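You operate a simulated robot arm through the tools that you are given. There is no shell and no other tool.

You are at the controls of a simulated two-armed robot. One attempt, no reset.

JOB
Heat the cylinder to 65 with the immersion.
Fine: open the cold feed before you switch on, set the thermostat, shut its lid, watch the temperature gauge get there.

It is judged by the outcome, as a careful person would: the job done as asked, and still so three seconds after it is handed in. It fails if anything else is knocked over, pushed out of place, dropped, spilled or broken. Lids that push on must go on centred and level and be pressed home; caps that screw on are set level and turned clockwise until they are tight.

ROBOT AND FRAMES
Two 7-joint arms with two-finger parallel grippers on one trunk that stands fixed in place. Base frame: the origin is at the foot of the trunk, x ahead of it, y to its left, z up. Units: mm, rad, N and s.
The left shoulder is at [70, 130, 1249], the right one opposite. With the tool pointing down near the work surface each hand reaches from about 100 to 360 mm from the base axis, measured 20 degrees to its own side. Payload 1.57 kg a hand.
The TCP of each hand is the grasp point between the finger pads, 30 mm short of the fingertips. In the tool frame z runs along the fingers and y along their closing line. The gripper opens to 80 mm. The fingers are 17 mm wide and 12 mm thick; the gripper's body (40 by 82 mm) begins 80 mm behind the TCP.
Orientation is that of the tool frame in the base frame, as a unit quaternion [x, y, z, w]. With the fingers straight down and closing along the base's y, the tool's x points along the base's -x, its y along +y and its z along -z.

CONTROLS
- The arms move only by the tool drive_tool. It takes "left_targets", "right_targets" or both (then of equal length, played together; a hand with none holds still); each is a list of rows, each an object of numbers (a shift or turn left out is 0, a gripper value left out holds the last): "tx", "ty", "tz": the shift along the tool's x, y, z in units of 400 mm (1.0 is 400 mm); "ax", "ay", "az": the turn, a rotation vector about the tool's x, y, z in units of 45 degrees (1.0 is 45 degrees); "grip": the gripper command, from -1 (fully open) to 1 (shut), values between in proportion. In form: [{"tx": .., "ty": .., "tz": .., "ax": .., "ay": .., "az": .., "grip": ..}, ...]. A call has 1 to 20 rows; each row is the pose to reach, as a shift and turn from the pose commanded when the call began, along the tool's axes at that moment. A call with a number of a shift or a turn outside -1 to 1 is refused whole. A row lasts 0.2 s, in which the tool goes at most 50 mm and 0.15 rad; a call with a longer step from one row to the next is refused whole, and so is a gripper value outside its range. Where a pose cannot be reached the arm comes as near as it can. A force on the tool above 50 N (or 10 N above the force at the start of the call, whichever is more), or a blocked arm, ends the call early, and 0.2 s more pass. Each finger travels about 108 mm/s and halts on what it meets, pressing with about 32 N; the grip force reading is that of the motor and also rises with nothing between the fingers. The clock runs only during rows and for 0.2 s after the last one: add rows that repeat a pose to give the fingers time. It gives the time, the measured TCP pose, the force on the tool (base axes), the opening and the grip force at its end, in the units of the frame above (readings bear some noise), with the torque about the TCP (base axes, N m) and any sound that the robot's microphone picked up.
- Cameras (640 x 400 px; columns grow to the right, rows downward): "scene" is now at [122.5, -38.3, 1467.1]; the picture's right is [-0.48, -0.88, 0.00], its down [-0.60, 0.33, -0.73] and it looks along [0.64, -0.35, -0.68] (base axes); focal length 253 px, centre (320, 200). "left" rides on the left gripper at [72, 7, -122] in its tool frame; the picture's right is [-0.09, 1.00, 0.00], its down [-0.84, -0.08, -0.54] and it looks along [-0.54, -0.05, 0.84] (tool axes); focal length 238 px, centre (320, 200). "right" rides on the right gripper at [72, -7, -122] in its tool frame; the picture's right is [0.09, 1.00, 0.00], its down [-0.84, 0.08, -0.54] and it looks along [-0.54, 0.05, 0.84] (tool axes); focal length 238 px, centre (320, 200). There is no depth. A picture from a camera that has moved, and an enlarged one, comes with that camera's place and axes in the base frame and with its lens.
- get_image(camera): a new picture of that camera. It takes no simulated time.
- lift_body(by): slides the trunk up (or, below 0, down) by that many mm; the arms and the scene camera ride with it, the base frame stays. It gives what a move gives, with no picture.
- aim_head(pan, tilt): turns the head with the scene camera to pan (to the left, within 1.501 rad either way) and tilt (down, from -0.506 to 1.204), counted from straight ahead of the robot. It gives what a move gives.
- zoom(camera, box): a new picture of the part [left, top, right, bottom] of that camera's present view, enlarged. It takes no simulated time.
- close_job(): hands the job in; it is judged then, once.

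Places have to be worked out from the pictures, the camera data and where the tool is seen. Open the grippers and draw the arms clear of the work before you hand the job in, unless the task says otherwise.

The tools are called after "Emit:" by a JSON object that holds its "method" and its "body". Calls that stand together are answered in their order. drive_tool: Moves the arms, as the interface text tells. Its arguments: {"type":"object","properties":{"left_targets":{"type":"array","items":{"type":"object","properties":{"tx":{"type":"number"},"ty":{"type":"number"},"tz":{"type":"number"},"ax":{"type":"number"},"ay":{"type":"number"},"az":{"type":"number"},"grip":{"type":"number"}}}},"right_targets":{"type":"array","items":{"type":"object","properties":{"tx":{"type":"number"},"ty":{"type":"number"},"tz":{"type":"number"},"ax":{"type":"number"},"ay":{"type":"number"},"az":{"type":"number"},"grip":{"type":"number"}}}}},"required":[]} The other tools are called the same way: lift_body (by) slides the trunk up or down; aim_head (pan, tilt) turns the head that bears the scene camera; get_image (camera) takes a picture; zoom (camera, box) takes an enlarged picture of a part of a camera's view; close_job () hands the job in.

At the start:

```text
clock: 0.0
left_ee_pos: [327.5, -27.5, 1291.6]
left_tool_rot: [0.0, 1.0, 0.0, 0.0]
left_contact_force: [-0.3, 0.2, 0.1]
left_moment: [-0.01, -0.01, 0.0]
left_finger_gap: 79.9
left_finger_force: 0.0
right_ee_pos: [283.3, -355.5, 1291.7]
right_tool_rot: [-0.001, 1.0, -0.001, 0.0]
right_contact_force: [-0.8, -0.2, 0.6]
right_moment: [0.01, 0.03, 0.02]
right_finger_gap: 80.0
right_finger_force: 0.0
trunk travel left (down, up): [-887.0, 53.0]
head pan, tilt: [-0.499, 0.75]
```

scene: 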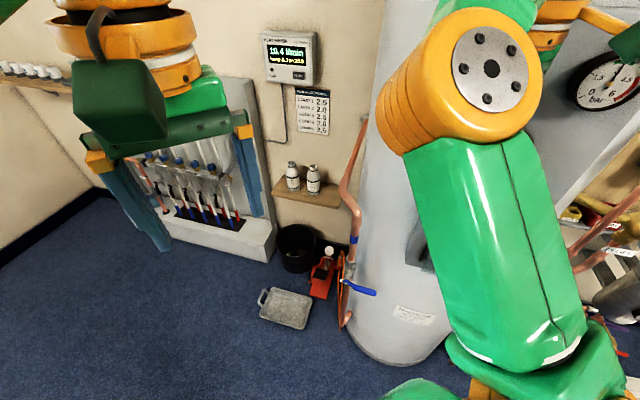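
right: 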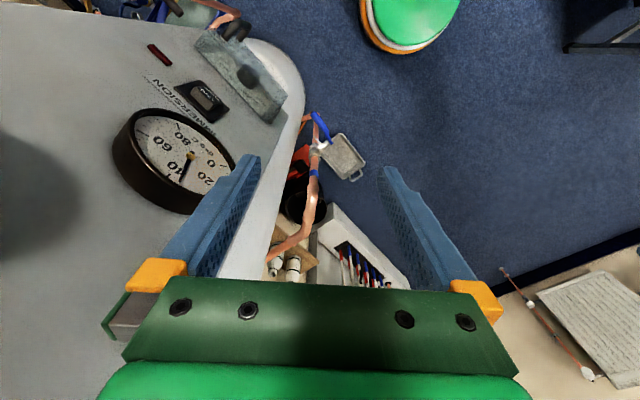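
left: 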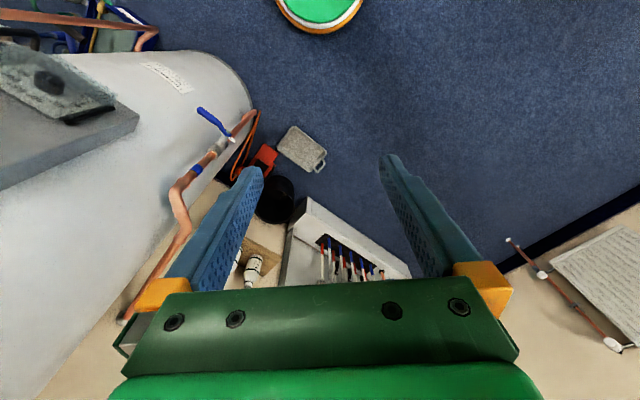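

The pictures show a cylinder with an immersion panel, a lever valve with a blue handle low on a copper pipe, and gauges. I'll look around with the head first before moving anything.

Emit:
{"method": "zoom", "body": {"camera": "right", "box": [80, 0, 360, 220]}}

Emit:
{"method": "zoom", "body": {"camera": "left", "box": [0, 0, 320, 200]}}

Emit:
{"method": "zoom", "body": {"camera": "scene", "box": [240, 20, 400, 340]}}

Emit:
{"method": "aim_head", "body": {"pan": -0.9, "tilt": 0.6}}

```text
1.82 times, centred on (220, 110) of right
camera zoom: at [210.3, -361.7, 1413.0], right [-0.09, 1.0, 0.0], down [0.84, 0.08, 0.54], along [0.54, 0.05, -0.84], focal length 433 px, centre (502, 364)
```

zoom: 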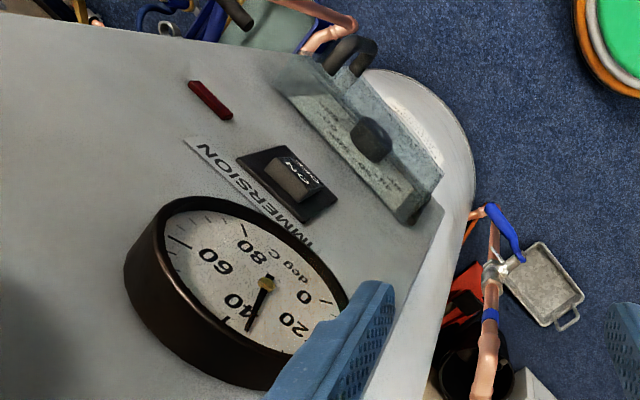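

```text
2.00 times, centred on (160, 100) of left
camera zoom: at [255.6, -19.6, 1412.7], right [0.09, 1.0, 0.0], down [0.84, -0.08, 0.54], along [0.54, -0.05, -0.84], focal length 477 px, centre (640, 400)
```

zoom: 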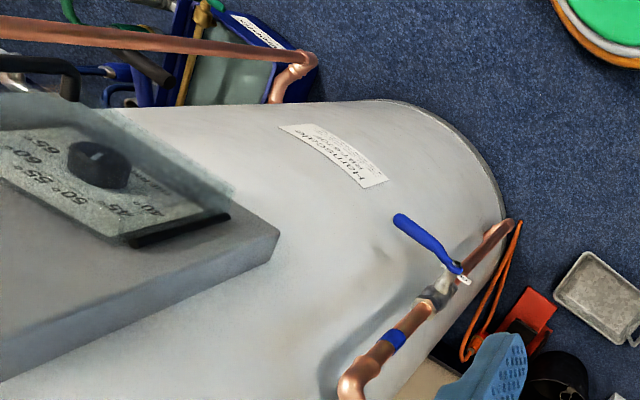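

```text
1.25 times, centred on (320, 180) of scene
camera zoom: at [122.5, -38.3, 1467.1], right [-0.48, -0.88, 0.0], down [-0.6, 0.33, -0.73], along [0.64, -0.35, -0.68], focal length 316 px, centre (320, 225)
```

zoom: 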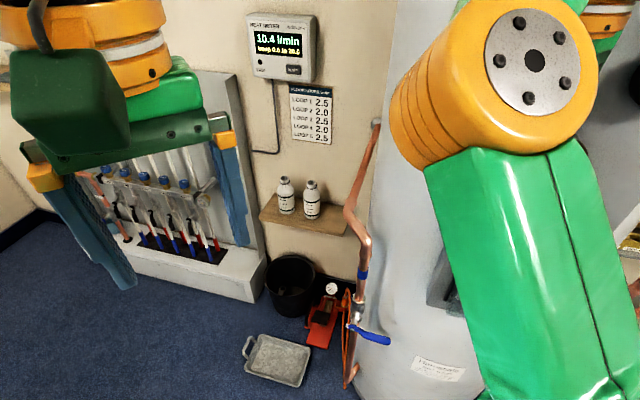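

```text
clock: 0.9
left_ee_pos: [327.7, -26.1, 1291.6]
left_tool_rot: [0.0, 1.0, 0.0, 0.0]
left_contact_force: [-0.3, 0.0, -0.3]
left_moment: [-0.01, -0.04, -0.01]
left_finger_gap: 79.9
left_finger_force: 0.0
right_ee_pos: [283.9, -355.9, 1291.3]
right_tool_rot: [-0.001, 1.0, -0.001, 0.0]
right_contact_force: [0.1, -0.5, -0.9]
right_moment: [-0.01, 0.03, -0.01]
right_finger_gap: 79.8
right_finger_force: 0.1
trunk travel left (down, up): [-887.0, 53.0]
head pan, tilt: [-0.901, 0.6]
```

Emit:
{"method": "get_image", "body": {"camera": "scene"}}

```text
taken
camera scene: at [104.6, -67.9, 1479.9], right [-0.78, -0.62, 0.0], down [-0.35, 0.44, -0.82], along [0.51, -0.65, -0.57], focal length 253 px, centre (320, 200)
```

scene: 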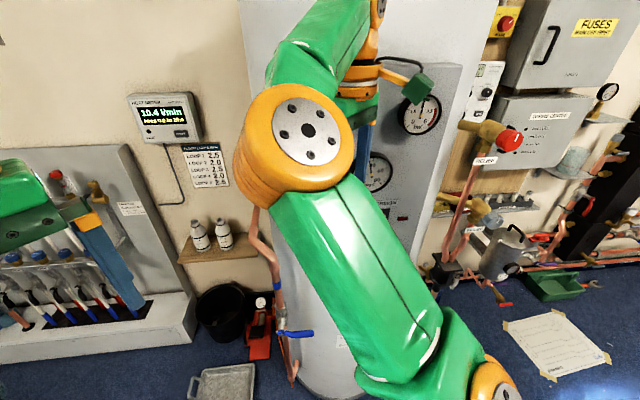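

Emit:
{"method": "zoom", "body": {"camera": "scene", "box": [340, 60, 500, 220]}}

Emit:
{"method": "zoom", "body": {"camera": "scene", "box": [440, 0, 640, 125]}}

Emit:
{"method": "zoom", "body": {"camera": "scene", "box": [420, 125, 640, 400]}}

Emit:
{"method": "zoom", "body": {"camera": "scene", "box": [180, 180, 400, 400]}}

Emit:
{"method": "zoom", "body": {"camera": "scene", "box": [0, 80, 240, 230]}}

```text
2.50 times, centred on (420, 140) of scene
camera zoom: at [104.6, -67.9, 1479.9], right [-0.78, -0.62, 0.0], down [-0.35, 0.44, -0.82], along [0.51, -0.65, -0.57], focal length 633 px, centre (70, 350)
```

zoom: 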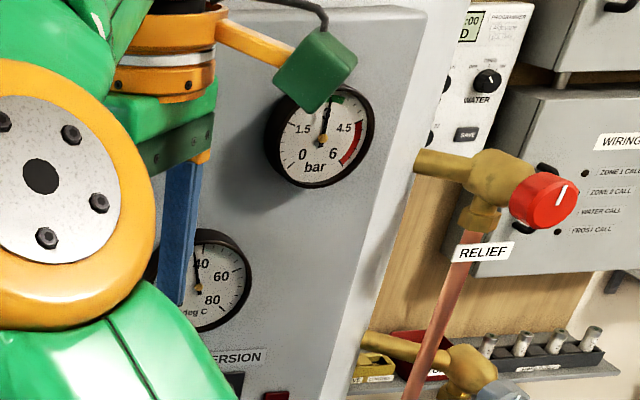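

```text
3.20 times, centred on (540, 62) of scene
camera zoom: at [104.6, -67.9, 1479.9], right [-0.78, -0.62, 0.0], down [-0.35, 0.44, -0.82], along [0.51, -0.65, -0.57], focal length 810 px, centre (-384, 640)
```

zoom: 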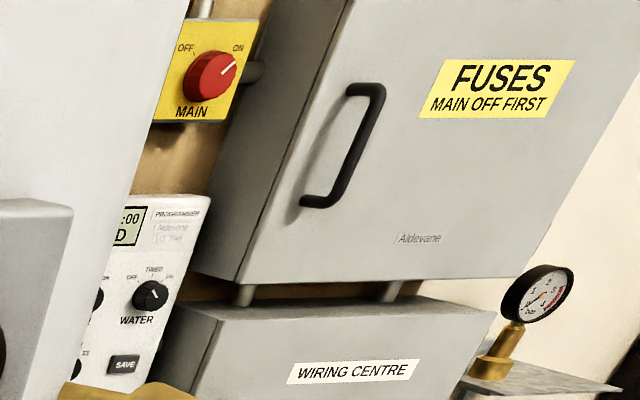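

```text
1.45 times, centred on (530, 262) of scene
camera zoom: at [104.6, -67.9, 1479.9], right [-0.78, -0.62, 0.0], down [-0.35, 0.44, -0.82], along [0.51, -0.65, -0.57], focal length 368 px, centre (14, 109)
```

zoom: 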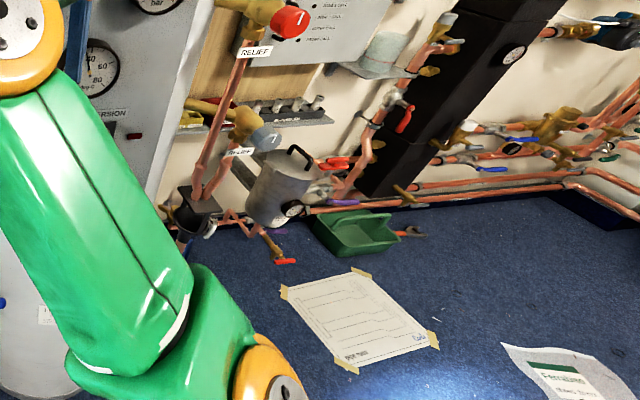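

```text
1.82 times, centred on (290, 290) of scene
camera zoom: at [104.6, -67.9, 1479.9], right [-0.78, -0.62, 0.0], down [-0.35, 0.44, -0.82], along [0.51, -0.65, -0.57], focal length 460 px, centre (374, 36)
```

zoom: 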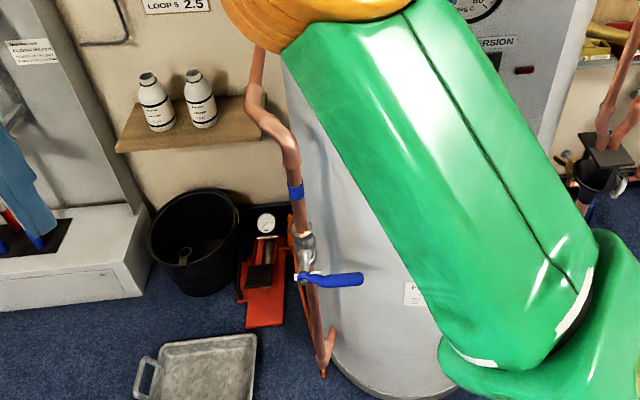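

```text
2.67 times, centred on (120, 155) of scene
camera zoom: at [104.6, -67.9, 1479.9], right [-0.78, -0.62, 0.0], down [-0.35, 0.44, -0.82], along [0.51, -0.65, -0.57], focal length 675 px, centre (853, 320)
```

zoom: 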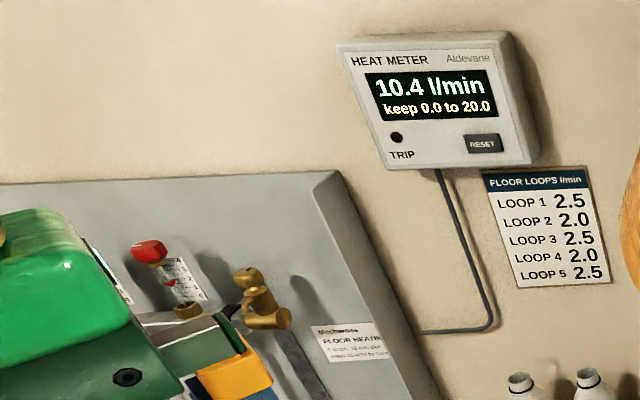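

I worked out the panel's face at roughly n·p ≈ -505 with normal about [-0.73, 0.68, 0]. That puts the right hand only about 50 mm off it. I'll draw the right hand straight back from the panel to get a clearer view.

Emit:
{"method": "drive_tool", "body": {"right_targets": [{"tx": 0.05, "ty": 0.046}, {"tx": 0.1, "ty": 0.092}, {"tx": 0.15, "ty": 0.138}, {"tx": 0.2, "ty": 0.18}]}}

Emit:
{"method": "get_image", "body": {"camera": "scene"}}

Emit:
{"method": "get_image", "body": {"camera": "right"}}

```text
clock: 1.9
left_ee_pos: [326.8, -25.9, 1291.6]
left_tool_rot: [0.0, 1.0, 0.0, 0.0]
left_contact_force: [-0.6, 0.2, 0.0]
left_moment: [0.02, -0.03, -0.01]
left_finger_gap: 79.9
left_finger_force: 0.1
right_ee_pos: [202.5, -288.2, 1290.8]
right_tool_rot: [0.0, 1.0, 0.0, 0.0]
right_contact_force: [-0.2, -0.5, 1.7]
right_moment: [-0.03, 0.03, -0.02]
right_finger_gap: 80.1
right_finger_force: 0.1
right hand out of reach, approached as far as the arm can: row 4
trunk travel left (down, up): [-887.0, 53.0]
head pan, tilt: [-0.901, 0.6]
```

```text
taken
camera scene: at [103.7, -67.3, 1480.0], right [-0.78, -0.62, 0.0], down [-0.35, 0.44, -0.83], along [0.51, -0.65, -0.56], focal length 253 px, centre (320, 200)
```

scene: 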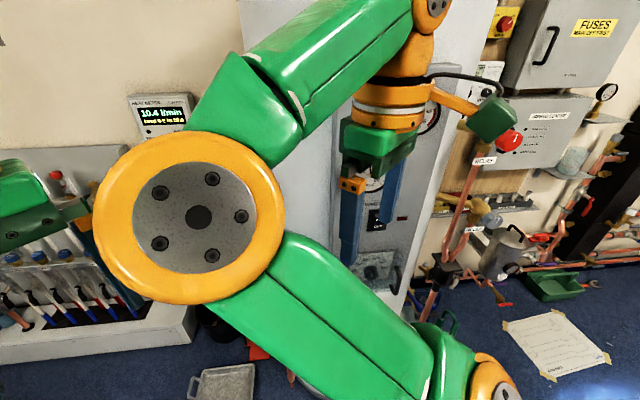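

```text
taken
camera right: at [128.8, -294.3, 1411.6], right [-0.09, 1.0, 0.0], down [0.84, 0.08, 0.54], along [0.54, 0.05, -0.84], focal length 238 px, centre (320, 200)
```

right: 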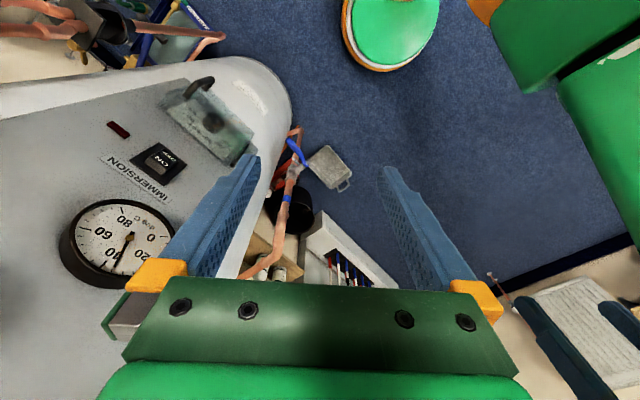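

Emit:
{"method": "zoom", "body": {"camera": "right", "box": [50, 60, 290, 210]}}

Emit:
{"method": "zoom", "body": {"camera": "scene", "box": [320, 200, 460, 320]}}

Emit:
{"method": "get_image", "body": {"camera": "left"}}

Emit:
{"method": "zoom", "body": {"camera": "left", "box": [0, 30, 140, 160]}}

```text
2.67 times, centred on (170, 135) of right
camera zoom: at [128.8, -294.3, 1411.6], right [-0.09, 1.0, 0.0], down [0.84, 0.08, 0.54], along [0.54, 0.05, -0.84], focal length 636 px, centre (720, 373)
```

zoom: 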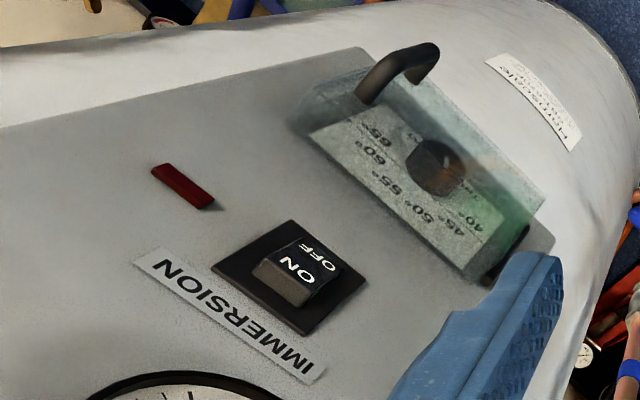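

```text
3.33 times, centred on (390, 260) of scene
camera zoom: at [103.7, -67.3, 1480.0], right [-0.78, -0.62, 0.0], down [-0.35, 0.44, -0.83], along [0.51, -0.65, -0.56], focal length 844 px, centre (87, 0)
```

zoom: 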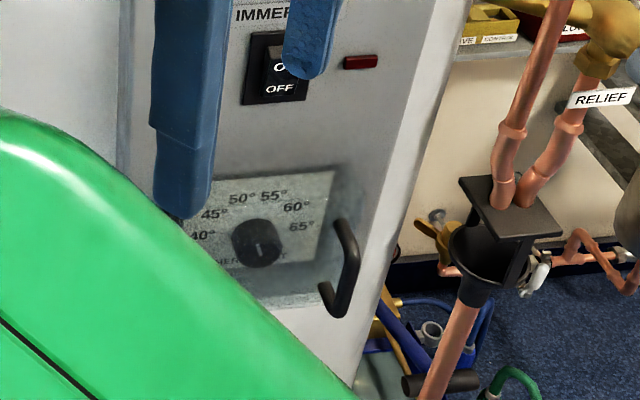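

```text
taken
camera left: at [254.7, -18.9, 1412.9], right [0.09, 1.0, 0.0], down [0.84, -0.08, 0.54], along [0.54, -0.05, -0.84], focal length 238 px, centre (320, 200)
```

left: 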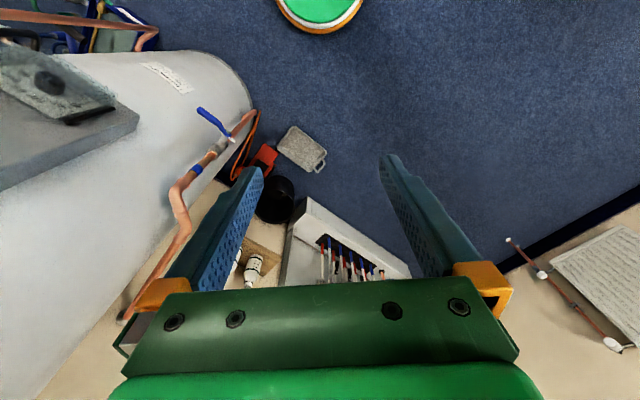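

```text
3.08 times, centred on (70, 95) of left
camera zoom: at [254.7, -18.9, 1412.9], right [0.09, 1.0, 0.0], down [0.84, -0.08, 0.54], along [0.54, -0.05, -0.84], focal length 733 px, centre (1089, 523)
```

zoom: 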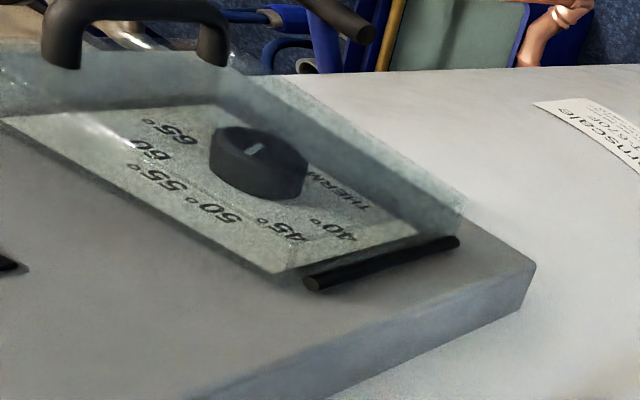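

The thermostat has a clear cover, hinged on its left with a black D-handle on its right. The blue lever sits around [370–450, -360..-315, 710–730] and crosses the pipe, so the cold feed is shut. I'll lower the trunk to bring the right arm level with it.

Emit:
{"method": "lift_body", "body": {"by": -200}}

Emit:
{"method": "get_image", "body": {"camera": "scene"}}

Emit:
{"method": "get_image", "body": {"camera": "right"}}

Emit:
{"method": "get_image", "body": {"camera": "left"}}

```text
clock: 4.0
left_ee_pos: [325.8, -26.3, 1090.6]
left_tool_rot: [0.0, 1.0, 0.0, 0.0]
left_contact_force: [0.2, 0.1, -0.5]
left_moment: [-0.04, -0.01, 0.0]
left_finger_gap: 79.9
left_finger_force: 0.0
right_ee_pos: [202.2, -288.4, 1089.1]
right_tool_rot: [0.0, 1.0, 0.0, 0.001]
right_contact_force: [-0.2, -0.4, 0.2]
right_moment: [0.01, -0.01, 0.02]
right_finger_gap: 79.7
right_finger_force: 0.2
trunk travel left (down, up): [-687.0, 253.0]
head pan, tilt: [-0.901, 0.6]
```

```text
taken
camera scene: at [104.5, -67.9, 1280.0], right [-0.78, -0.62, 0.0], down [-0.35, 0.44, -0.83], along [0.51, -0.65, -0.56], focal length 253 px, centre (320, 200)
```

scene: 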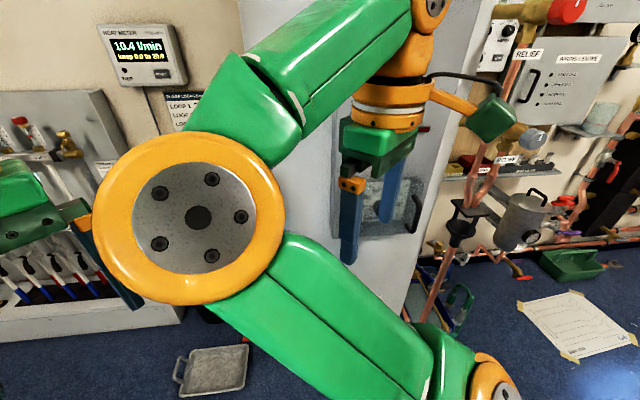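

```text
taken
camera right: at [130.0, -294.8, 1211.6], right [-0.09, 1.0, 0.0], down [0.84, 0.08, 0.54], along [0.54, 0.05, -0.84], focal length 238 px, centre (320, 200)
```

right: 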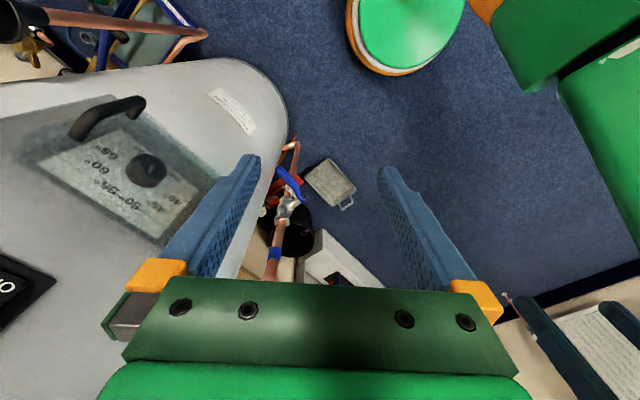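

```text
taken
camera left: at [255.5, -19.5, 1212.7], right [0.09, 1.0, 0.0], down [0.84, -0.08, 0.54], along [0.54, -0.05, -0.84], focal length 238 px, centre (320, 200)
```

left: 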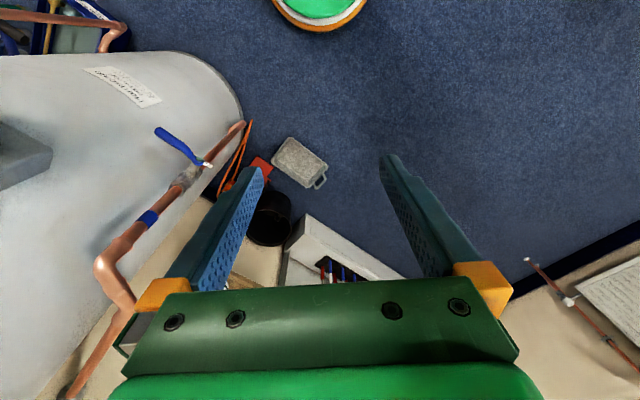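

Emit:
{"method": "zoom", "body": {"camera": "left", "box": [80, 80, 280, 260]}}

Emit:
{"method": "zoom", "body": {"camera": "right", "box": [220, 120, 360, 290]}}

Emit:
{"method": "zoom", "body": {"camera": "right", "box": [0, 80, 240, 260]}}

```text
2.22 times, centred on (180, 170) of left
camera zoom: at [255.5, -19.5, 1212.7], right [0.09, 1.0, 0.0], down [0.84, -0.08, 0.54], along [0.54, -0.05, -0.84], focal length 530 px, centre (631, 267)
```

zoom: 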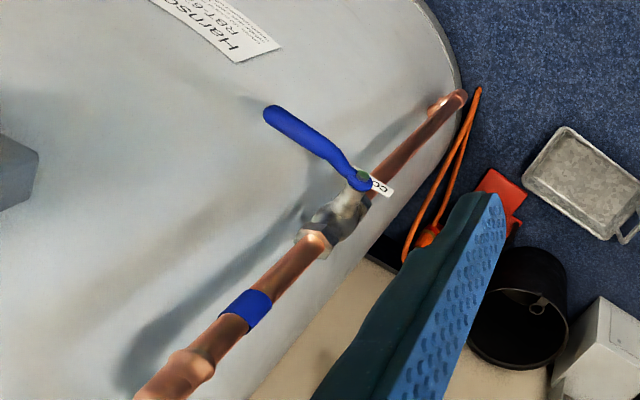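

```text
2.35 times, centred on (290, 205) of right
camera zoom: at [130.0, -294.8, 1211.6], right [-0.09, 1.0, 0.0], down [0.84, 0.08, 0.54], along [0.54, 0.05, -0.84], focal length 561 px, centre (391, 188)
```

zoom: 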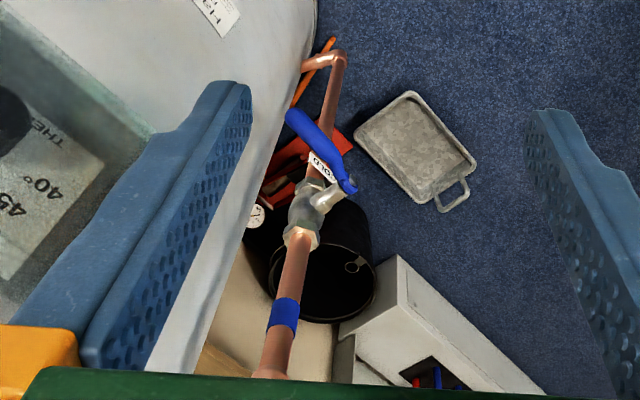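

```text
2.22 times, centred on (120, 170) of right
camera zoom: at [130.0, -294.8, 1211.6], right [-0.09, 1.0, 0.0], down [0.84, 0.08, 0.54], along [0.54, 0.05, -0.84], focal length 530 px, centre (764, 267)
```

zoom: 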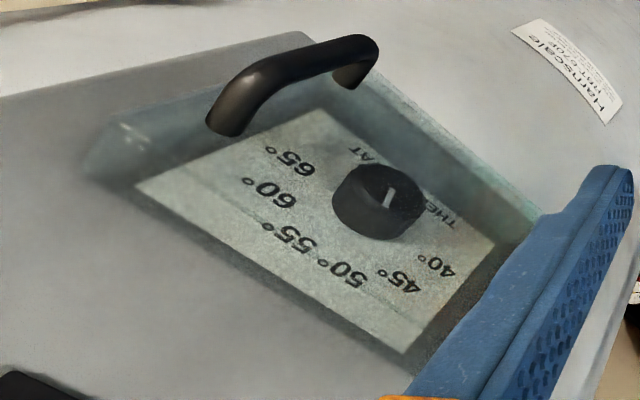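

The newest views fix the geometry. The pipe is vertical at about [485,-355], with the stem pointing toward the robot. The nut is at about [442,-306,726] and the lever tip at [370,-366,726], and the thermostat is at z≈1010. I'll lower further so the hand is below the panel before I turn it to point at the lever.

Emit:
{"method": "lift_body", "body": {"by": -200}}

Emit:
{"method": "get_image", "body": {"camera": "scene"}}

Emit:
{"method": "get_image", "body": {"camera": "right"}}

Emit:
{"method": "get_image", "body": {"camera": "left"}}

```text
clock: 6.2
left_ee_pos: [327.8, -26.0, 892.8]
left_tool_rot: [0.0, 1.0, 0.0, 0.001]
left_contact_force: [0.5, -0.8, 0.5]
left_moment: [-0.02, -0.02, 0.01]
left_finger_gap: 80.0
left_finger_force: 0.0
right_ee_pos: [202.4, -288.2, 890.7]
right_tool_rot: [0.0, 1.0, 0.0, 0.0]
right_contact_force: [0.1, -0.7, 0.0]
right_moment: [-0.02, 0.02, -0.02]
right_finger_gap: 79.9
right_finger_force: 0.1
trunk travel left (down, up): [-487.0, 453.0]
head pan, tilt: [-0.901, 0.6]
```

```text
taken
camera scene: at [104.5, -67.9, 1080.0], right [-0.78, -0.62, 0.0], down [-0.35, 0.44, -0.83], along [0.51, -0.65, -0.56], focal length 253 px, centre (320, 200)
```

scene: 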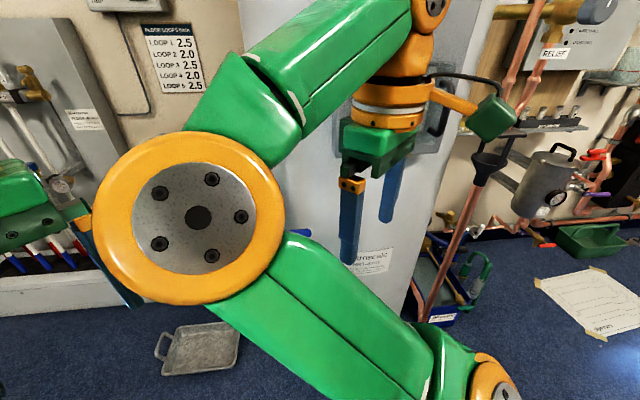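

```text
taken
camera right: at [129.9, -294.8, 1011.6], right [-0.09, 1.0, 0.0], down [0.84, 0.08, 0.54], along [0.54, 0.05, -0.84], focal length 238 px, centre (320, 200)
```

right: 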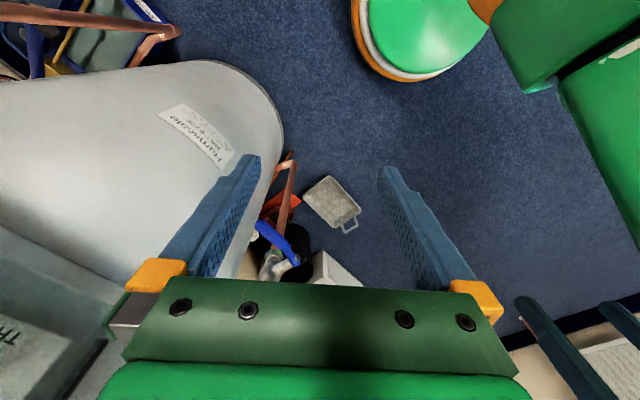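

```text
taken
camera left: at [255.4, -19.5, 1012.7], right [0.09, 1.0, 0.0], down [0.84, -0.08, 0.54], along [0.54, -0.05, -0.84], focal length 238 px, centre (320, 200)
```

left: 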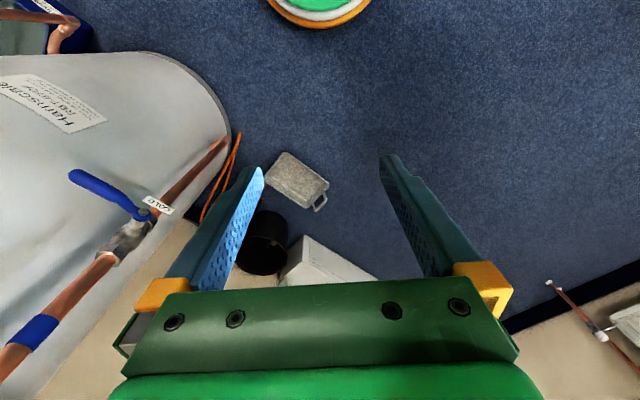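

Emit:
{"method": "zoom", "body": {"camera": "left", "box": [20, 130, 200, 290]}}

Emit:
{"method": "zoom", "body": {"camera": "right", "box": [220, 160, 340, 290]}}

```text
2.50 times, centred on (110, 210) of left
camera zoom: at [255.4, -19.5, 1012.7], right [0.09, 1.0, 0.0], down [0.84, -0.08, 0.54], along [0.54, -0.05, -0.84], focal length 596 px, centre (845, 175)
```

zoom: 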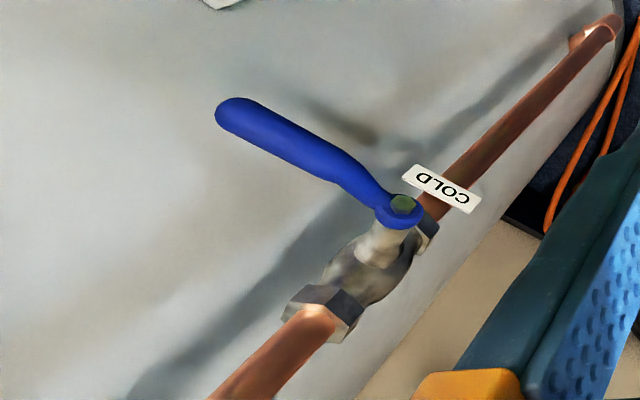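

```text
3.08 times, centred on (280, 225) of right
camera zoom: at [129.9, -294.8, 1011.6], right [-0.09, 1.0, 0.0], down [0.84, 0.08, 0.54], along [0.54, 0.05, -0.84], focal length 733 px, centre (443, 123)
```

zoom: 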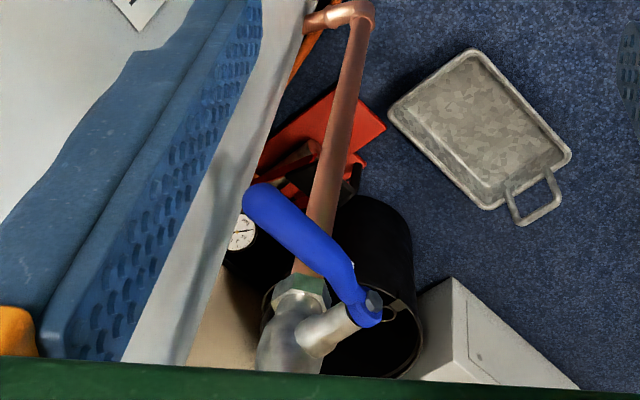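

The sharper triangulation puts the nut at about [440,-305,721] and the lever tip at [371,-367,721]. The stem axis is a≈[-0.665, 0.747, 0], with the pipe about 60 mm behind. I'll yaw the right hand to face that direction while drawing it out to free space.

Emit:
{"method": "drive_tool", "body": {"right_targets": [{"tx": -0.03, "ty": 0.03, "az": 0.165, "grip": 1}, {"tx": -0.06, "ty": 0.06, "az": 0.33, "grip": 1}, {"tx": -0.09, "ty": 0.09, "az": 0.5, "grip": 1}, {"tx": -0.12, "ty": 0.12, "az": 0.665, "grip": 1}, {"tx": -0.15, "ty": 0.13, "az": 0.83, "grip": 1}, {"tx": -0.18, "ty": 0.13, "az": 1.0, "grip": 1}]}}

Emit:
{"method": "get_image", "body": {"camera": "scene"}}

```text
clock: 7.6
left_ee_pos: [328.4, -25.6, 891.9]
left_tool_rot: [0.0, 1.0, -0.001, 0.0]
left_contact_force: [0.9, 0.4, 0.1]
left_moment: [-0.04, 0.08, 0.02]
left_finger_gap: 79.7
left_finger_force: 0.0
right_ee_pos: [276.9, -257.6, 897.6]
right_tool_rot: [0.384, 0.923, -0.001, 0.001]
right_contact_force: [0.9, 1.3, 0.3]
right_moment: [-0.04, 0.04, -0.01]
right_finger_gap: 0.0
right_finger_force: 21.4
right hand out of reach, approached as far as the arm can: row 1, 2, 3, 4, 5, 6
trunk travel left (down, up): [-487.0, 453.0]
head pan, tilt: [-0.901, 0.6]
```

```text
taken
camera scene: at [105.5, -66.2, 1080.0], right [-0.78, -0.62, 0.0], down [-0.35, 0.44, -0.83], along [0.51, -0.65, -0.56], focal length 253 px, centre (320, 200)
```

scene: 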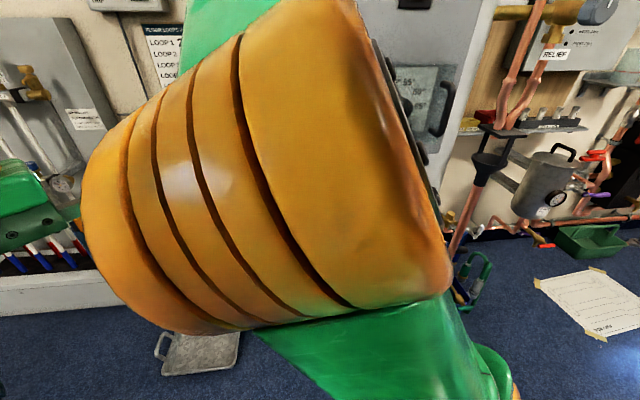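

Emit:
{"method": "drive_tool", "body": {"right_targets": [{"tx": -0.012, "ty": 0.012, "tz": 0.075, "ay": -0.165, "grip": 1}, {"tx": -0.024, "ty": 0.024, "tz": 0.15, "ay": -0.33, "grip": 1}, {"tx": -0.036, "ty": 0.036, "tz": 0.225, "ay": -0.5, "grip": 1}, {"tx": -0.048, "ty": 0.048, "tz": 0.3, "ay": -0.665, "grip": 1}, {"tx": -0.06, "ty": 0.06, "tz": 0.375, "ay": -0.83, "grip": 1}, {"tx": -0.074, "ty": 0.071, "tz": 0.44, "ay": -1.0, "grip": 1}]}}

Emit:
{"method": "get_image", "body": {"camera": "scene"}}

Emit:
{"method": "get_image", "body": {"camera": "right"}}

Emit:
{"method": "get_image", "body": {"camera": "left"}}

```text
clock: 9.0
left_ee_pos: [327.9, -27.5, 891.0]
left_tool_rot: [0.0, 1.0, 0.001, -0.001]
left_contact_force: [0.4, 0.6, -0.1]
left_moment: [0.05, 0.04, -0.01]
left_finger_gap: 80.0
left_finger_force: 0.0
right_ee_pos: [332.8, -329.2, 733.8]
right_tool_rot: [0.354, 0.867, -0.121, 0.328]
right_contact_force: [1.1, -0.6, -0.3]
right_moment: [0.07, 0.06, 0.01]
right_finger_gap: 0.0
right_finger_force: 21.5
right hand out of reach, approached as far as the arm can: row 1, 2, 3, 4, 5, 6
trunk travel left (down, up): [-487.0, 453.0]
head pan, tilt: [-0.901, 0.6]
```

```text
taken
camera scene: at [106.8, -68.1, 1079.7], right [-0.78, -0.62, 0.0], down [-0.35, 0.44, -0.82], along [0.51, -0.65, -0.57], focal length 253 px, centre (320, 200)
```

scene: 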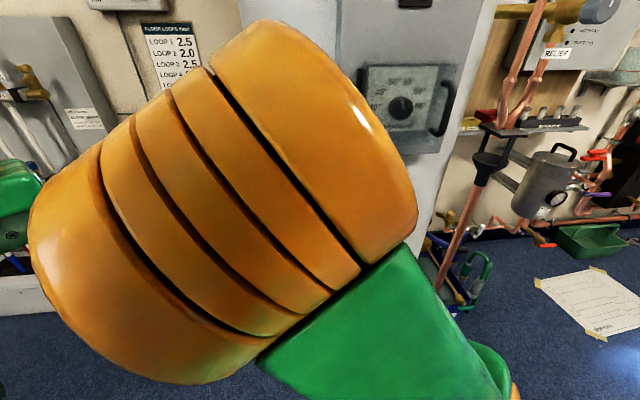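

```text
taken
camera right: at [229.8, -240.0, 778.7], right [0.64, 0.77, -0.04], down [0.24, -0.15, 0.96], along [0.73, -0.62, -0.28], focal length 238 px, centre (320, 200)
```

right: 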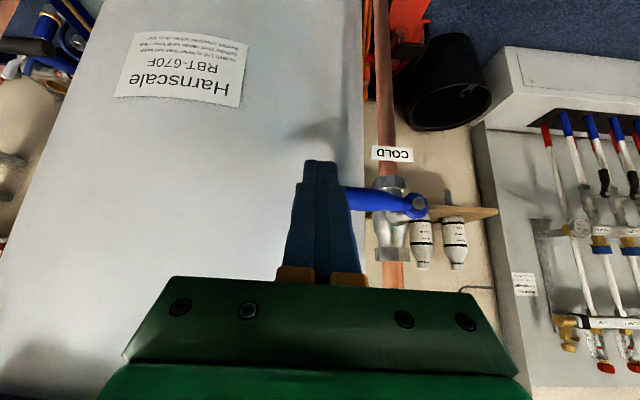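

```text
taken
camera left: at [257.6, -19.6, 1012.1], right [0.09, 1.0, 0.0], down [0.84, -0.08, 0.54], along [0.54, -0.05, -0.84], focal length 238 px, centre (320, 200)
```

left: 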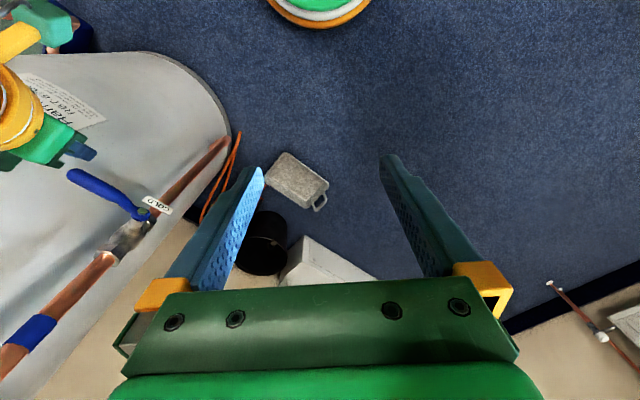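

The arm is folded up close to the head, so the wrist is too near the shoulder and poses are being clipped. I'll raise the trunk a bit to let the arm stretch. The hand stays well in front of the panel while it rises.

Emit:
{"method": "lift_body", "body": {"by": 110}}

Emit:
{"method": "get_image", "body": {"camera": "right"}}

```text
clock: 10.4
left_ee_pos: [327.1, -26.3, 1002.0]
left_tool_rot: [0.001, 1.0, 0.0, 0.0]
left_contact_force: [-0.4, 0.8, -0.5]
left_moment: [0.01, -0.03, 0.0]
left_finger_gap: 80.1
left_finger_force: 0.1
right_ee_pos: [332.8, -328.4, 845.2]
right_tool_rot: [0.358, 0.864, -0.122, 0.333]
right_contact_force: [-0.7, 0.2, 0.4]
right_moment: [-0.01, 0.0, 0.01]
right_finger_gap: 0.0
right_finger_force: 21.2
trunk travel left (down, up): [-597.0, 343.0]
head pan, tilt: [-0.901, 0.6]
```

```text
taken
camera right: at [229.6, -240.2, 889.3], right [0.65, 0.76, -0.03], down [0.23, -0.15, 0.96], along [0.73, -0.63, -0.27], focal length 238 px, centre (320, 200)
```

right: 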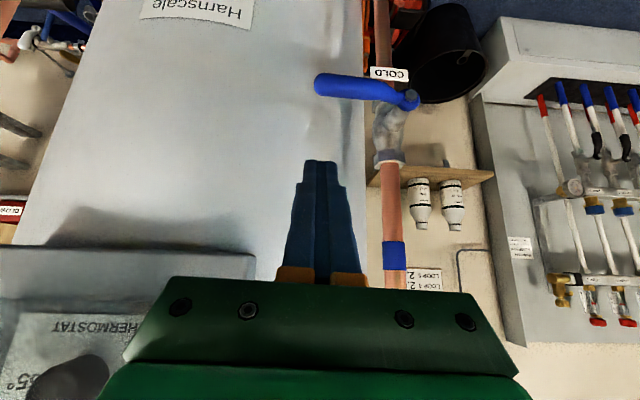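

The nut and tip agree with my earlier fix, and the panel's bottom edge is at about z 880. I'll pitch the closed hand level, pointing along the stem axis, while moving down and back to a standoff in front of and below the lever.

Emit:
{"method": "drive_tool", "body": {"right_targets": [{"tx": 0.045, "ty": 0.012, "tz": 0.03, "ax": 0.013, "ay": -0.143}, {"tx": 0.09, "ty": 0.024, "tz": 0.06, "ax": 0.026, "ay": -0.286}, {"tx": 0.135, "ty": 0.036, "tz": 0.09, "ax": 0.039, "ay": -0.429}, {"tx": 0.18, "ty": 0.048, "tz": 0.12, "ax": 0.052, "ay": -0.572}, {"tx": 0.225, "ty": 0.06, "tz": 0.15, "ax": 0.065, "ay": -0.715}, {"tx": 0.27, "ty": 0.072, "tz": 0.18, "ax": 0.078, "ay": -0.858}, {"tx": 0.314, "ty": 0.0845, "tz": 0.21, "ax": 0.09, "ay": -1.0}]}}

Emit:
{"method": "get_image", "body": {"camera": "right"}}

Emit:
{"method": "get_image", "body": {"camera": "scene"}}

Emit:
{"method": "get_image", "body": {"camera": "left"}}

```text
clock: 11.6
left_ee_pos: [327.7, -24.3, 1001.7]
left_tool_rot: [0.001, 1.0, -0.001, 0.0]
left_contact_force: [0.4, 0.0, 0.7]
left_moment: [0.08, 0.0, 0.04]
left_finger_gap: 80.2
left_finger_force: 0.0
right_ee_pos: [339.4, -423.4, 853.5]
right_tool_rot: [0.317, 0.778, -0.202, 0.503]
right_contact_force: [6.2, 13.7, -1.0]
right_moment: [0.05, -0.02, 0.39]
right_finger_gap: 0.1
right_finger_force: 21.6
right hand out of reach, approached as far as the arm can: row 1, 2, 3, 4, 5
trunk travel left (down, up): [-597.0, 343.0]
head pan, tilt: [-0.901, 0.6]
stopped in row 5 (right hand): the force on the tool passed its limit at 77 N (the readings are from after the stop); the commanded pose is now the measured one
```

```text
taken
camera right: at [233.7, -329.7, 838.1], right [0.67, 0.74, -0.08], down [-0.05, 0.16, 0.99], along [0.74, -0.66, 0.14], focal length 238 px, centre (320, 200)
```

right: 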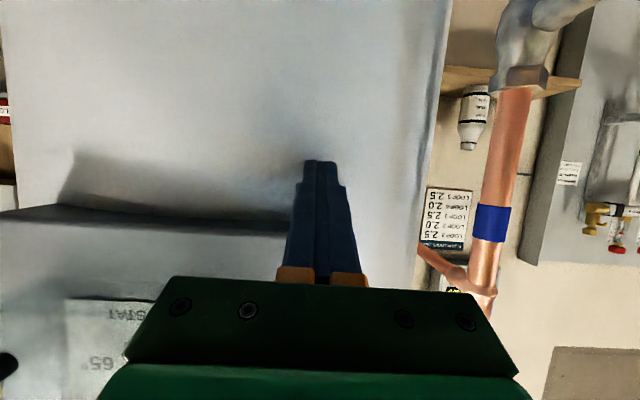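

```text
taken
camera scene: at [105.2, -63.8, 1190.3], right [-0.78, -0.62, 0.0], down [-0.35, 0.44, -0.83], along [0.51, -0.65, -0.56], focal length 253 px, centre (320, 200)
```

scene: 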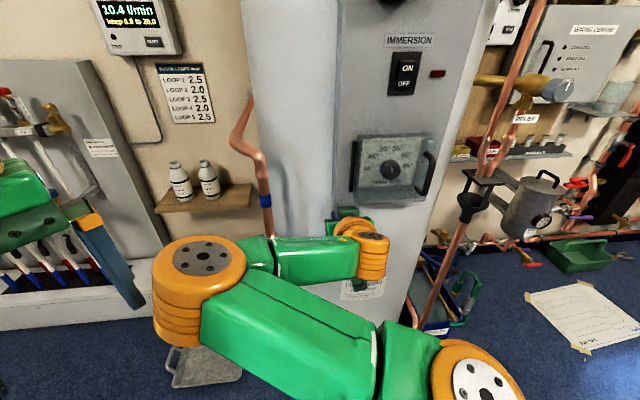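

```text
taken
camera left: at [256.0, -16.4, 1122.8], right [0.09, 1.0, 0.0], down [0.84, -0.08, 0.54], along [0.54, -0.05, -0.84], focal length 238 px, centre (320, 200)
```

left: 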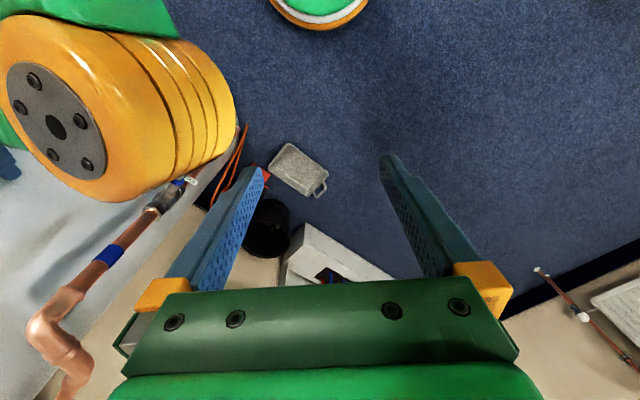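

The clipped poses drifted the hand outward until the fingertips touched the cylinder shell at about [359,-442,841], and the call stopped there. Nothing looks displaced. I'll ease off the surface and slide straight down beside the lever, about 55 mm right of its tip, which gives the arm more room.

Emit:
{"method": "drive_tool", "body": {"right_targets": [{"tx": 0.012, "ty": 0.0, "tz": -0.035}, {"tx": 0.085, "ty": 0.0, "tz": -0.002}, {"tx": 0.16, "ty": 0.0, "tz": 0.032}, {"tx": 0.235, "ty": 0.0, "tz": 0.066}, {"tx": 0.308, "ty": 0.0, "tz": 0.099}]}}

Emit:
{"method": "get_image", "body": {"camera": "right"}}

Emit:
{"method": "get_image", "body": {"camera": "scene"}}

```text
clock: 12.8
left_ee_pos: [326.3, -24.2, 1003.1]
left_tool_rot: [-0.001, 1.0, -0.001, 0.001]
left_contact_force: [-0.1, 0.6, -0.3]
left_moment: [0.02, -0.02, 0.0]
left_finger_gap: 80.2
left_finger_force: 0.1
right_ee_pos: [333.0, -427.0, 847.9]
right_tool_rot: [0.321, 0.778, -0.204, 0.5]
right_contact_force: [-5.7, 9.7, 0.9]
right_moment: [0.04, 0.05, -0.06]
right_finger_gap: 0.0
right_finger_force: 21.3
right hand out of reach, approached as far as the arm can: row 1, 2, 3, 4, 5
trunk travel left (down, up): [-597.0, 343.0]
head pan, tilt: [-0.901, 0.6]
```

```text
taken
camera right: at [227.5, -331.9, 832.3], right [0.67, 0.73, -0.08], down [-0.05, 0.15, 0.99], along [0.74, -0.66, 0.14], focal length 238 px, centre (320, 200)
```

right: 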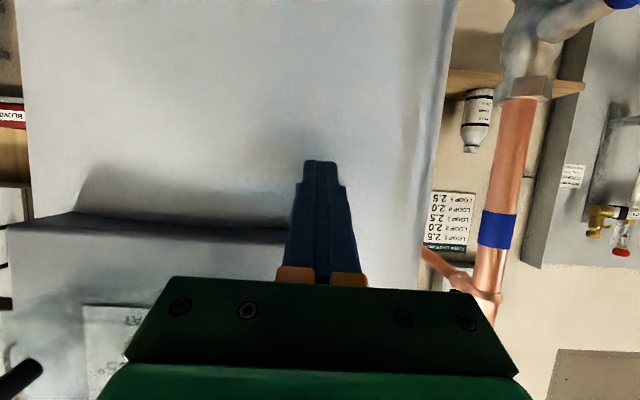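

```text
taken
camera scene: at [101.8, -64.4, 1190.4], right [-0.78, -0.62, 0.0], down [-0.35, 0.44, -0.83], along [0.51, -0.65, -0.56], focal length 253 px, centre (320, 200)
```

scene: 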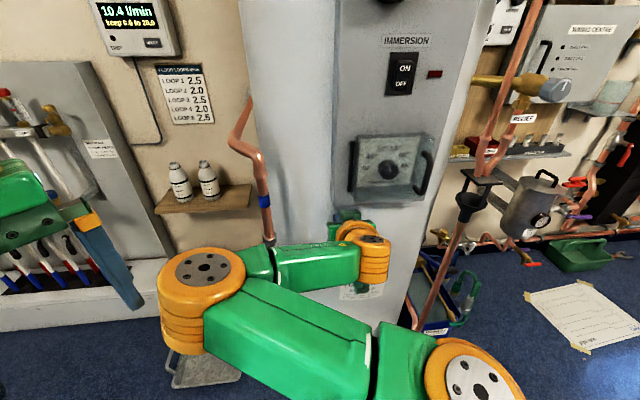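

The arm sits at its elbow limit, so the back-off was clipped. A purely downward move lengthens the shoulder-to-wrist distance, so I'll try a short one.

Emit:
{"method": "drive_tool", "body": {"right_targets": [{"tx": 0.046, "tz": 0.02}, {"tx": 0.091, "tz": 0.041}]}}

```text
clock: 13.4
left_ee_pos: [321.0, -15.3, 1003.8]
left_tool_rot: [-0.001, 1.0, -0.006, 0.003]
left_contact_force: [-0.1, 0.5, -0.2]
left_moment: [0.0, -0.01, 0.0]
left_finger_gap: 79.8
left_finger_force: 0.1
right_ee_pos: [333.8, -426.4, 845.4]
right_tool_rot: [0.319, 0.778, -0.205, 0.501]
right_contact_force: [-15.5, 26.8, 6.5]
right_moment: [-0.02, 0.0, -0.06]
right_finger_gap: 0.1
right_finger_force: 20.6
right hand out of reach, approached as far as the arm can: row 1, 2
trunk travel left (down, up): [-597.0, 343.0]
head pan, tilt: [-0.901, 0.6]
```

The left hand has shifted about 9 mm, so the right elbow is pushing against the left arm. That explains the blocking. I'll take a look and then move the left arm well clear.

Emit:
{"method": "get_image", "body": {"camera": "left"}}

Emit:
{"method": "aim_head", "body": {"pan": -0.3, "tilt": 0.8}}

Emit:
{"method": "get_image", "body": {"camera": "scene"}}

```text
taken
camera left: at [249.5, -7.2, 1124.5], right [0.09, 1.0, -0.01], down [0.83, -0.07, 0.55], along [0.54, -0.06, -0.84], focal length 238 px, centre (320, 200)
```

left: 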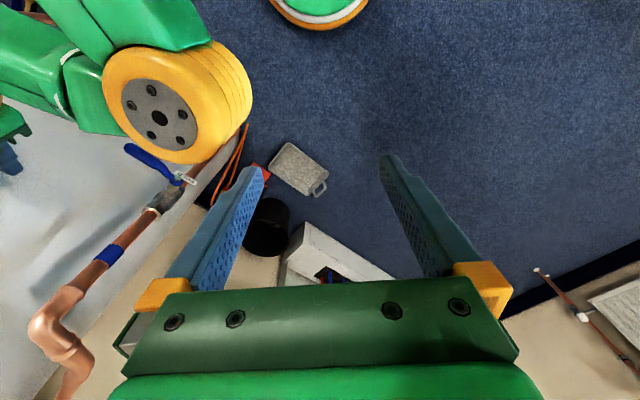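

```text
clock: 14.4
left_ee_pos: [322.1, -15.1, 1003.3]
left_tool_rot: [0.0, 1.0, -0.006, 0.003]
left_contact_force: [-0.5, -0.7, -0.1]
left_moment: [-0.01, 0.01, -0.02]
left_finger_gap: 80.1
left_finger_force: 0.1
right_ee_pos: [333.8, -426.1, 846.7]
right_tool_rot: [0.319, 0.778, -0.205, 0.501]
right_contact_force: [-15.4, 32.4, 3.2]
right_moment: [0.1, 0.03, 0.08]
right_finger_gap: 0.0
right_finger_force: 21.4
trunk travel left (down, up): [-597.0, 343.0]
head pan, tilt: [-0.3, 0.799]
```

```text
taken
camera scene: at [120.7, -9.6, 1174.0], right [-0.3, -0.96, 0.01], down [-0.68, 0.2, -0.7], along [0.67, -0.22, -0.71], focal length 253 px, centre (320, 200)
```

scene: 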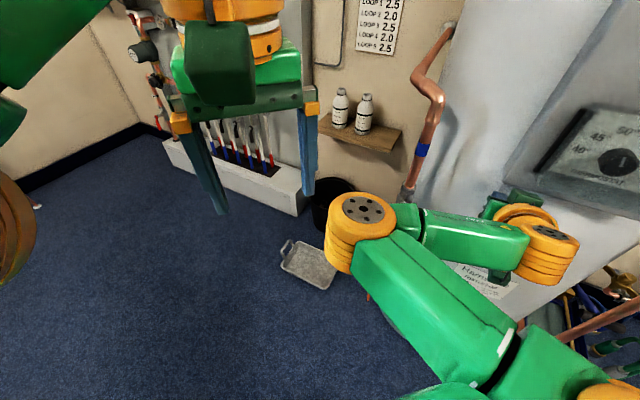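

That shift was the trunk flexing under the push, not the arms touching, and the fingertips are still pressing on the shell. I'll reverse out to the previous pose, pitched 48° down at [333,-328,845], which I know the arm can reach.

Emit:
{"method": "drive_tool", "body": {"right_targets": [{"tx": 0.003, "ty": 0.01, "tz": -0.03, "ay": 0.05}, {"tx": 0.018, "ty": 0.045, "tz": -0.055, "ay": 0.15}, {"tx": 0.032, "ty": 0.08, "tz": -0.08, "ay": 0.25}, {"tx": 0.045, "ty": 0.11, "tz": -0.105, "ay": 0.35}, {"tx": 0.06, "ty": 0.145, "tz": -0.13, "ay": 0.45}, {"tx": 0.071, "ty": 0.175, "tz": -0.157, "ay": 0.53}]}}

Emit:
{"method": "get_image", "body": {"camera": "right"}}

Emit:
{"method": "get_image", "body": {"camera": "scene"}}

```text
clock: 15.8
left_ee_pos: [327.4, -26.2, 1002.6]
left_tool_rot: [0.0, 1.0, 0.0, 0.0]
left_contact_force: [0.8, -0.3, -0.2]
left_moment: [0.02, 0.0, 0.01]
left_finger_gap: 79.9
left_finger_force: 0.0
right_ee_pos: [337.9, -337.3, 842.3]
right_tool_rot: [0.355, 0.864, -0.134, 0.33]
right_contact_force: [0.4, -0.4, 0.2]
right_moment: [0.03, 0.01, 0.03]
right_finger_gap: 0.0
right_finger_force: 20.7
right hand out of reach, approached as far as the arm can: row 2, 3
trunk travel left (down, up): [-597.0, 343.0]
head pan, tilt: [-0.3, 0.799]
```

```text
taken
camera right: at [235.5, -246.5, 884.3], right [0.65, 0.76, -0.06], down [0.24, -0.13, 0.96], along [0.72, -0.64, -0.27], focal length 238 px, centre (320, 200)
```

right: 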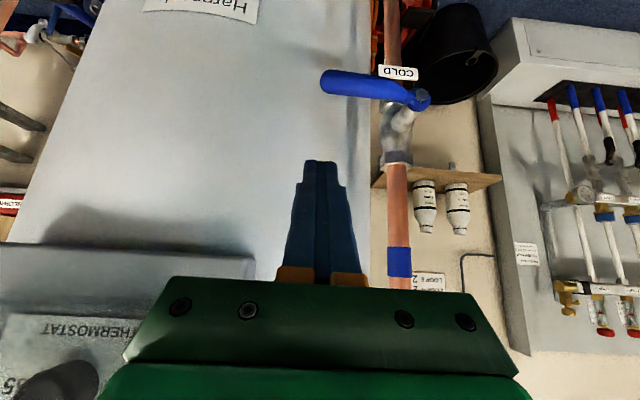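

```text
taken
camera scene: at [126.4, -22.0, 1173.1], right [-0.3, -0.96, 0.0], down [-0.68, 0.21, -0.7], along [0.67, -0.21, -0.72], focal length 253 px, centre (320, 200)
```

scene: 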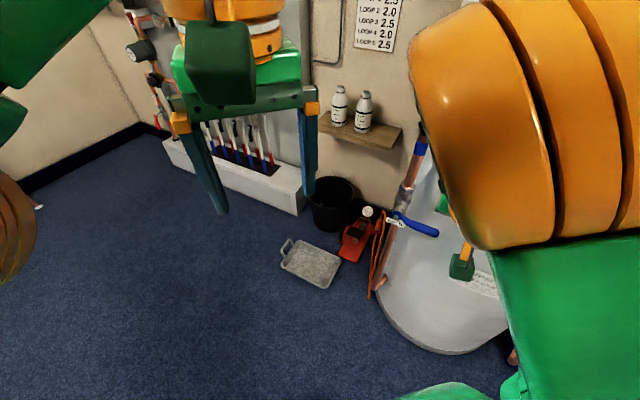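

The hand is free again with no contact force. I'll lower it straight down 150 mm in front of the lever plane, keeping its orientation, so the arm opens out.

Emit:
{"method": "drive_tool", "body": {"right_targets": [{"tx": 0.05, "tz": 0.056}, {"tx": 0.1, "tz": 0.112}, {"tx": 0.15, "tz": 0.167}, {"tx": 0.2, "tz": 0.223}, {"tx": 0.249, "tz": 0.279}]}}

Emit:
{"method": "get_image", "body": {"camera": "right"}}

Emit:
{"method": "get_image", "body": {"camera": "scene"}}

```text
clock: 17.0
left_ee_pos: [328.1, -27.2, 1001.3]
left_tool_rot: [0.0, 1.0, 0.0, 0.0]
left_contact_force: [-0.4, 0.0, -0.5]
left_moment: [-0.02, 0.0, 0.01]
left_finger_gap: 79.9
left_finger_force: 0.2
right_ee_pos: [343.6, -358.7, 702.4]
right_tool_rot: [0.356, 0.865, -0.131, 0.328]
right_contact_force: [0.0, -0.1, 0.6]
right_moment: [0.01, -0.01, 0.01]
right_finger_gap: 0.0
right_finger_force: 20.9
right hand out of reach, approached as far as the arm can: row 4, 5
trunk travel left (down, up): [-597.0, 343.0]
head pan, tilt: [-0.3, 0.799]
```

```text
taken
camera right: at [242.0, -269.2, 746.8], right [0.65, 0.76, -0.05], down [0.24, -0.14, 0.96], along [0.72, -0.64, -0.28], focal length 238 px, centre (320, 200)
```

right: 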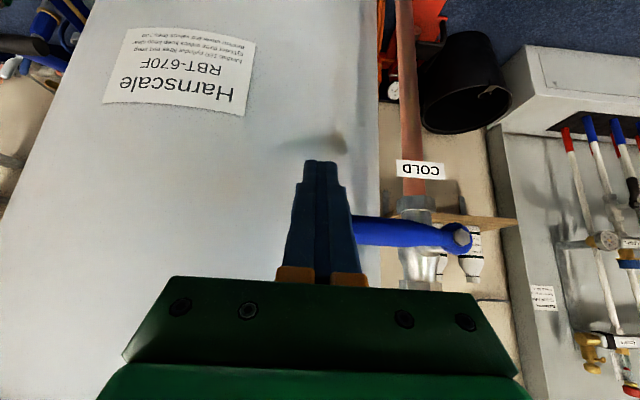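

```text
taken
camera scene: at [127.2, -22.9, 1173.0], right [-0.3, -0.96, 0.0], down [-0.69, 0.21, -0.7], along [0.67, -0.21, -0.72], focal length 253 px, centre (320, 200)
```

scene: 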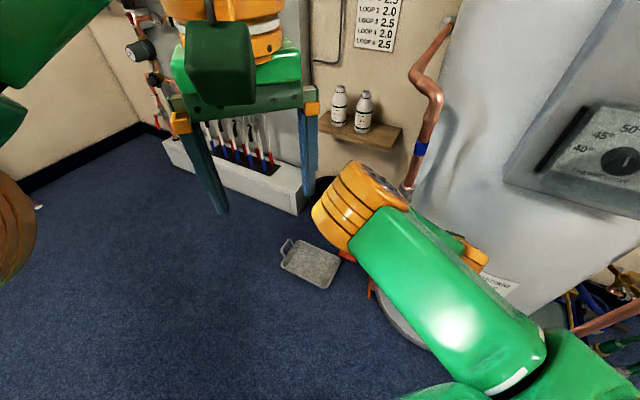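

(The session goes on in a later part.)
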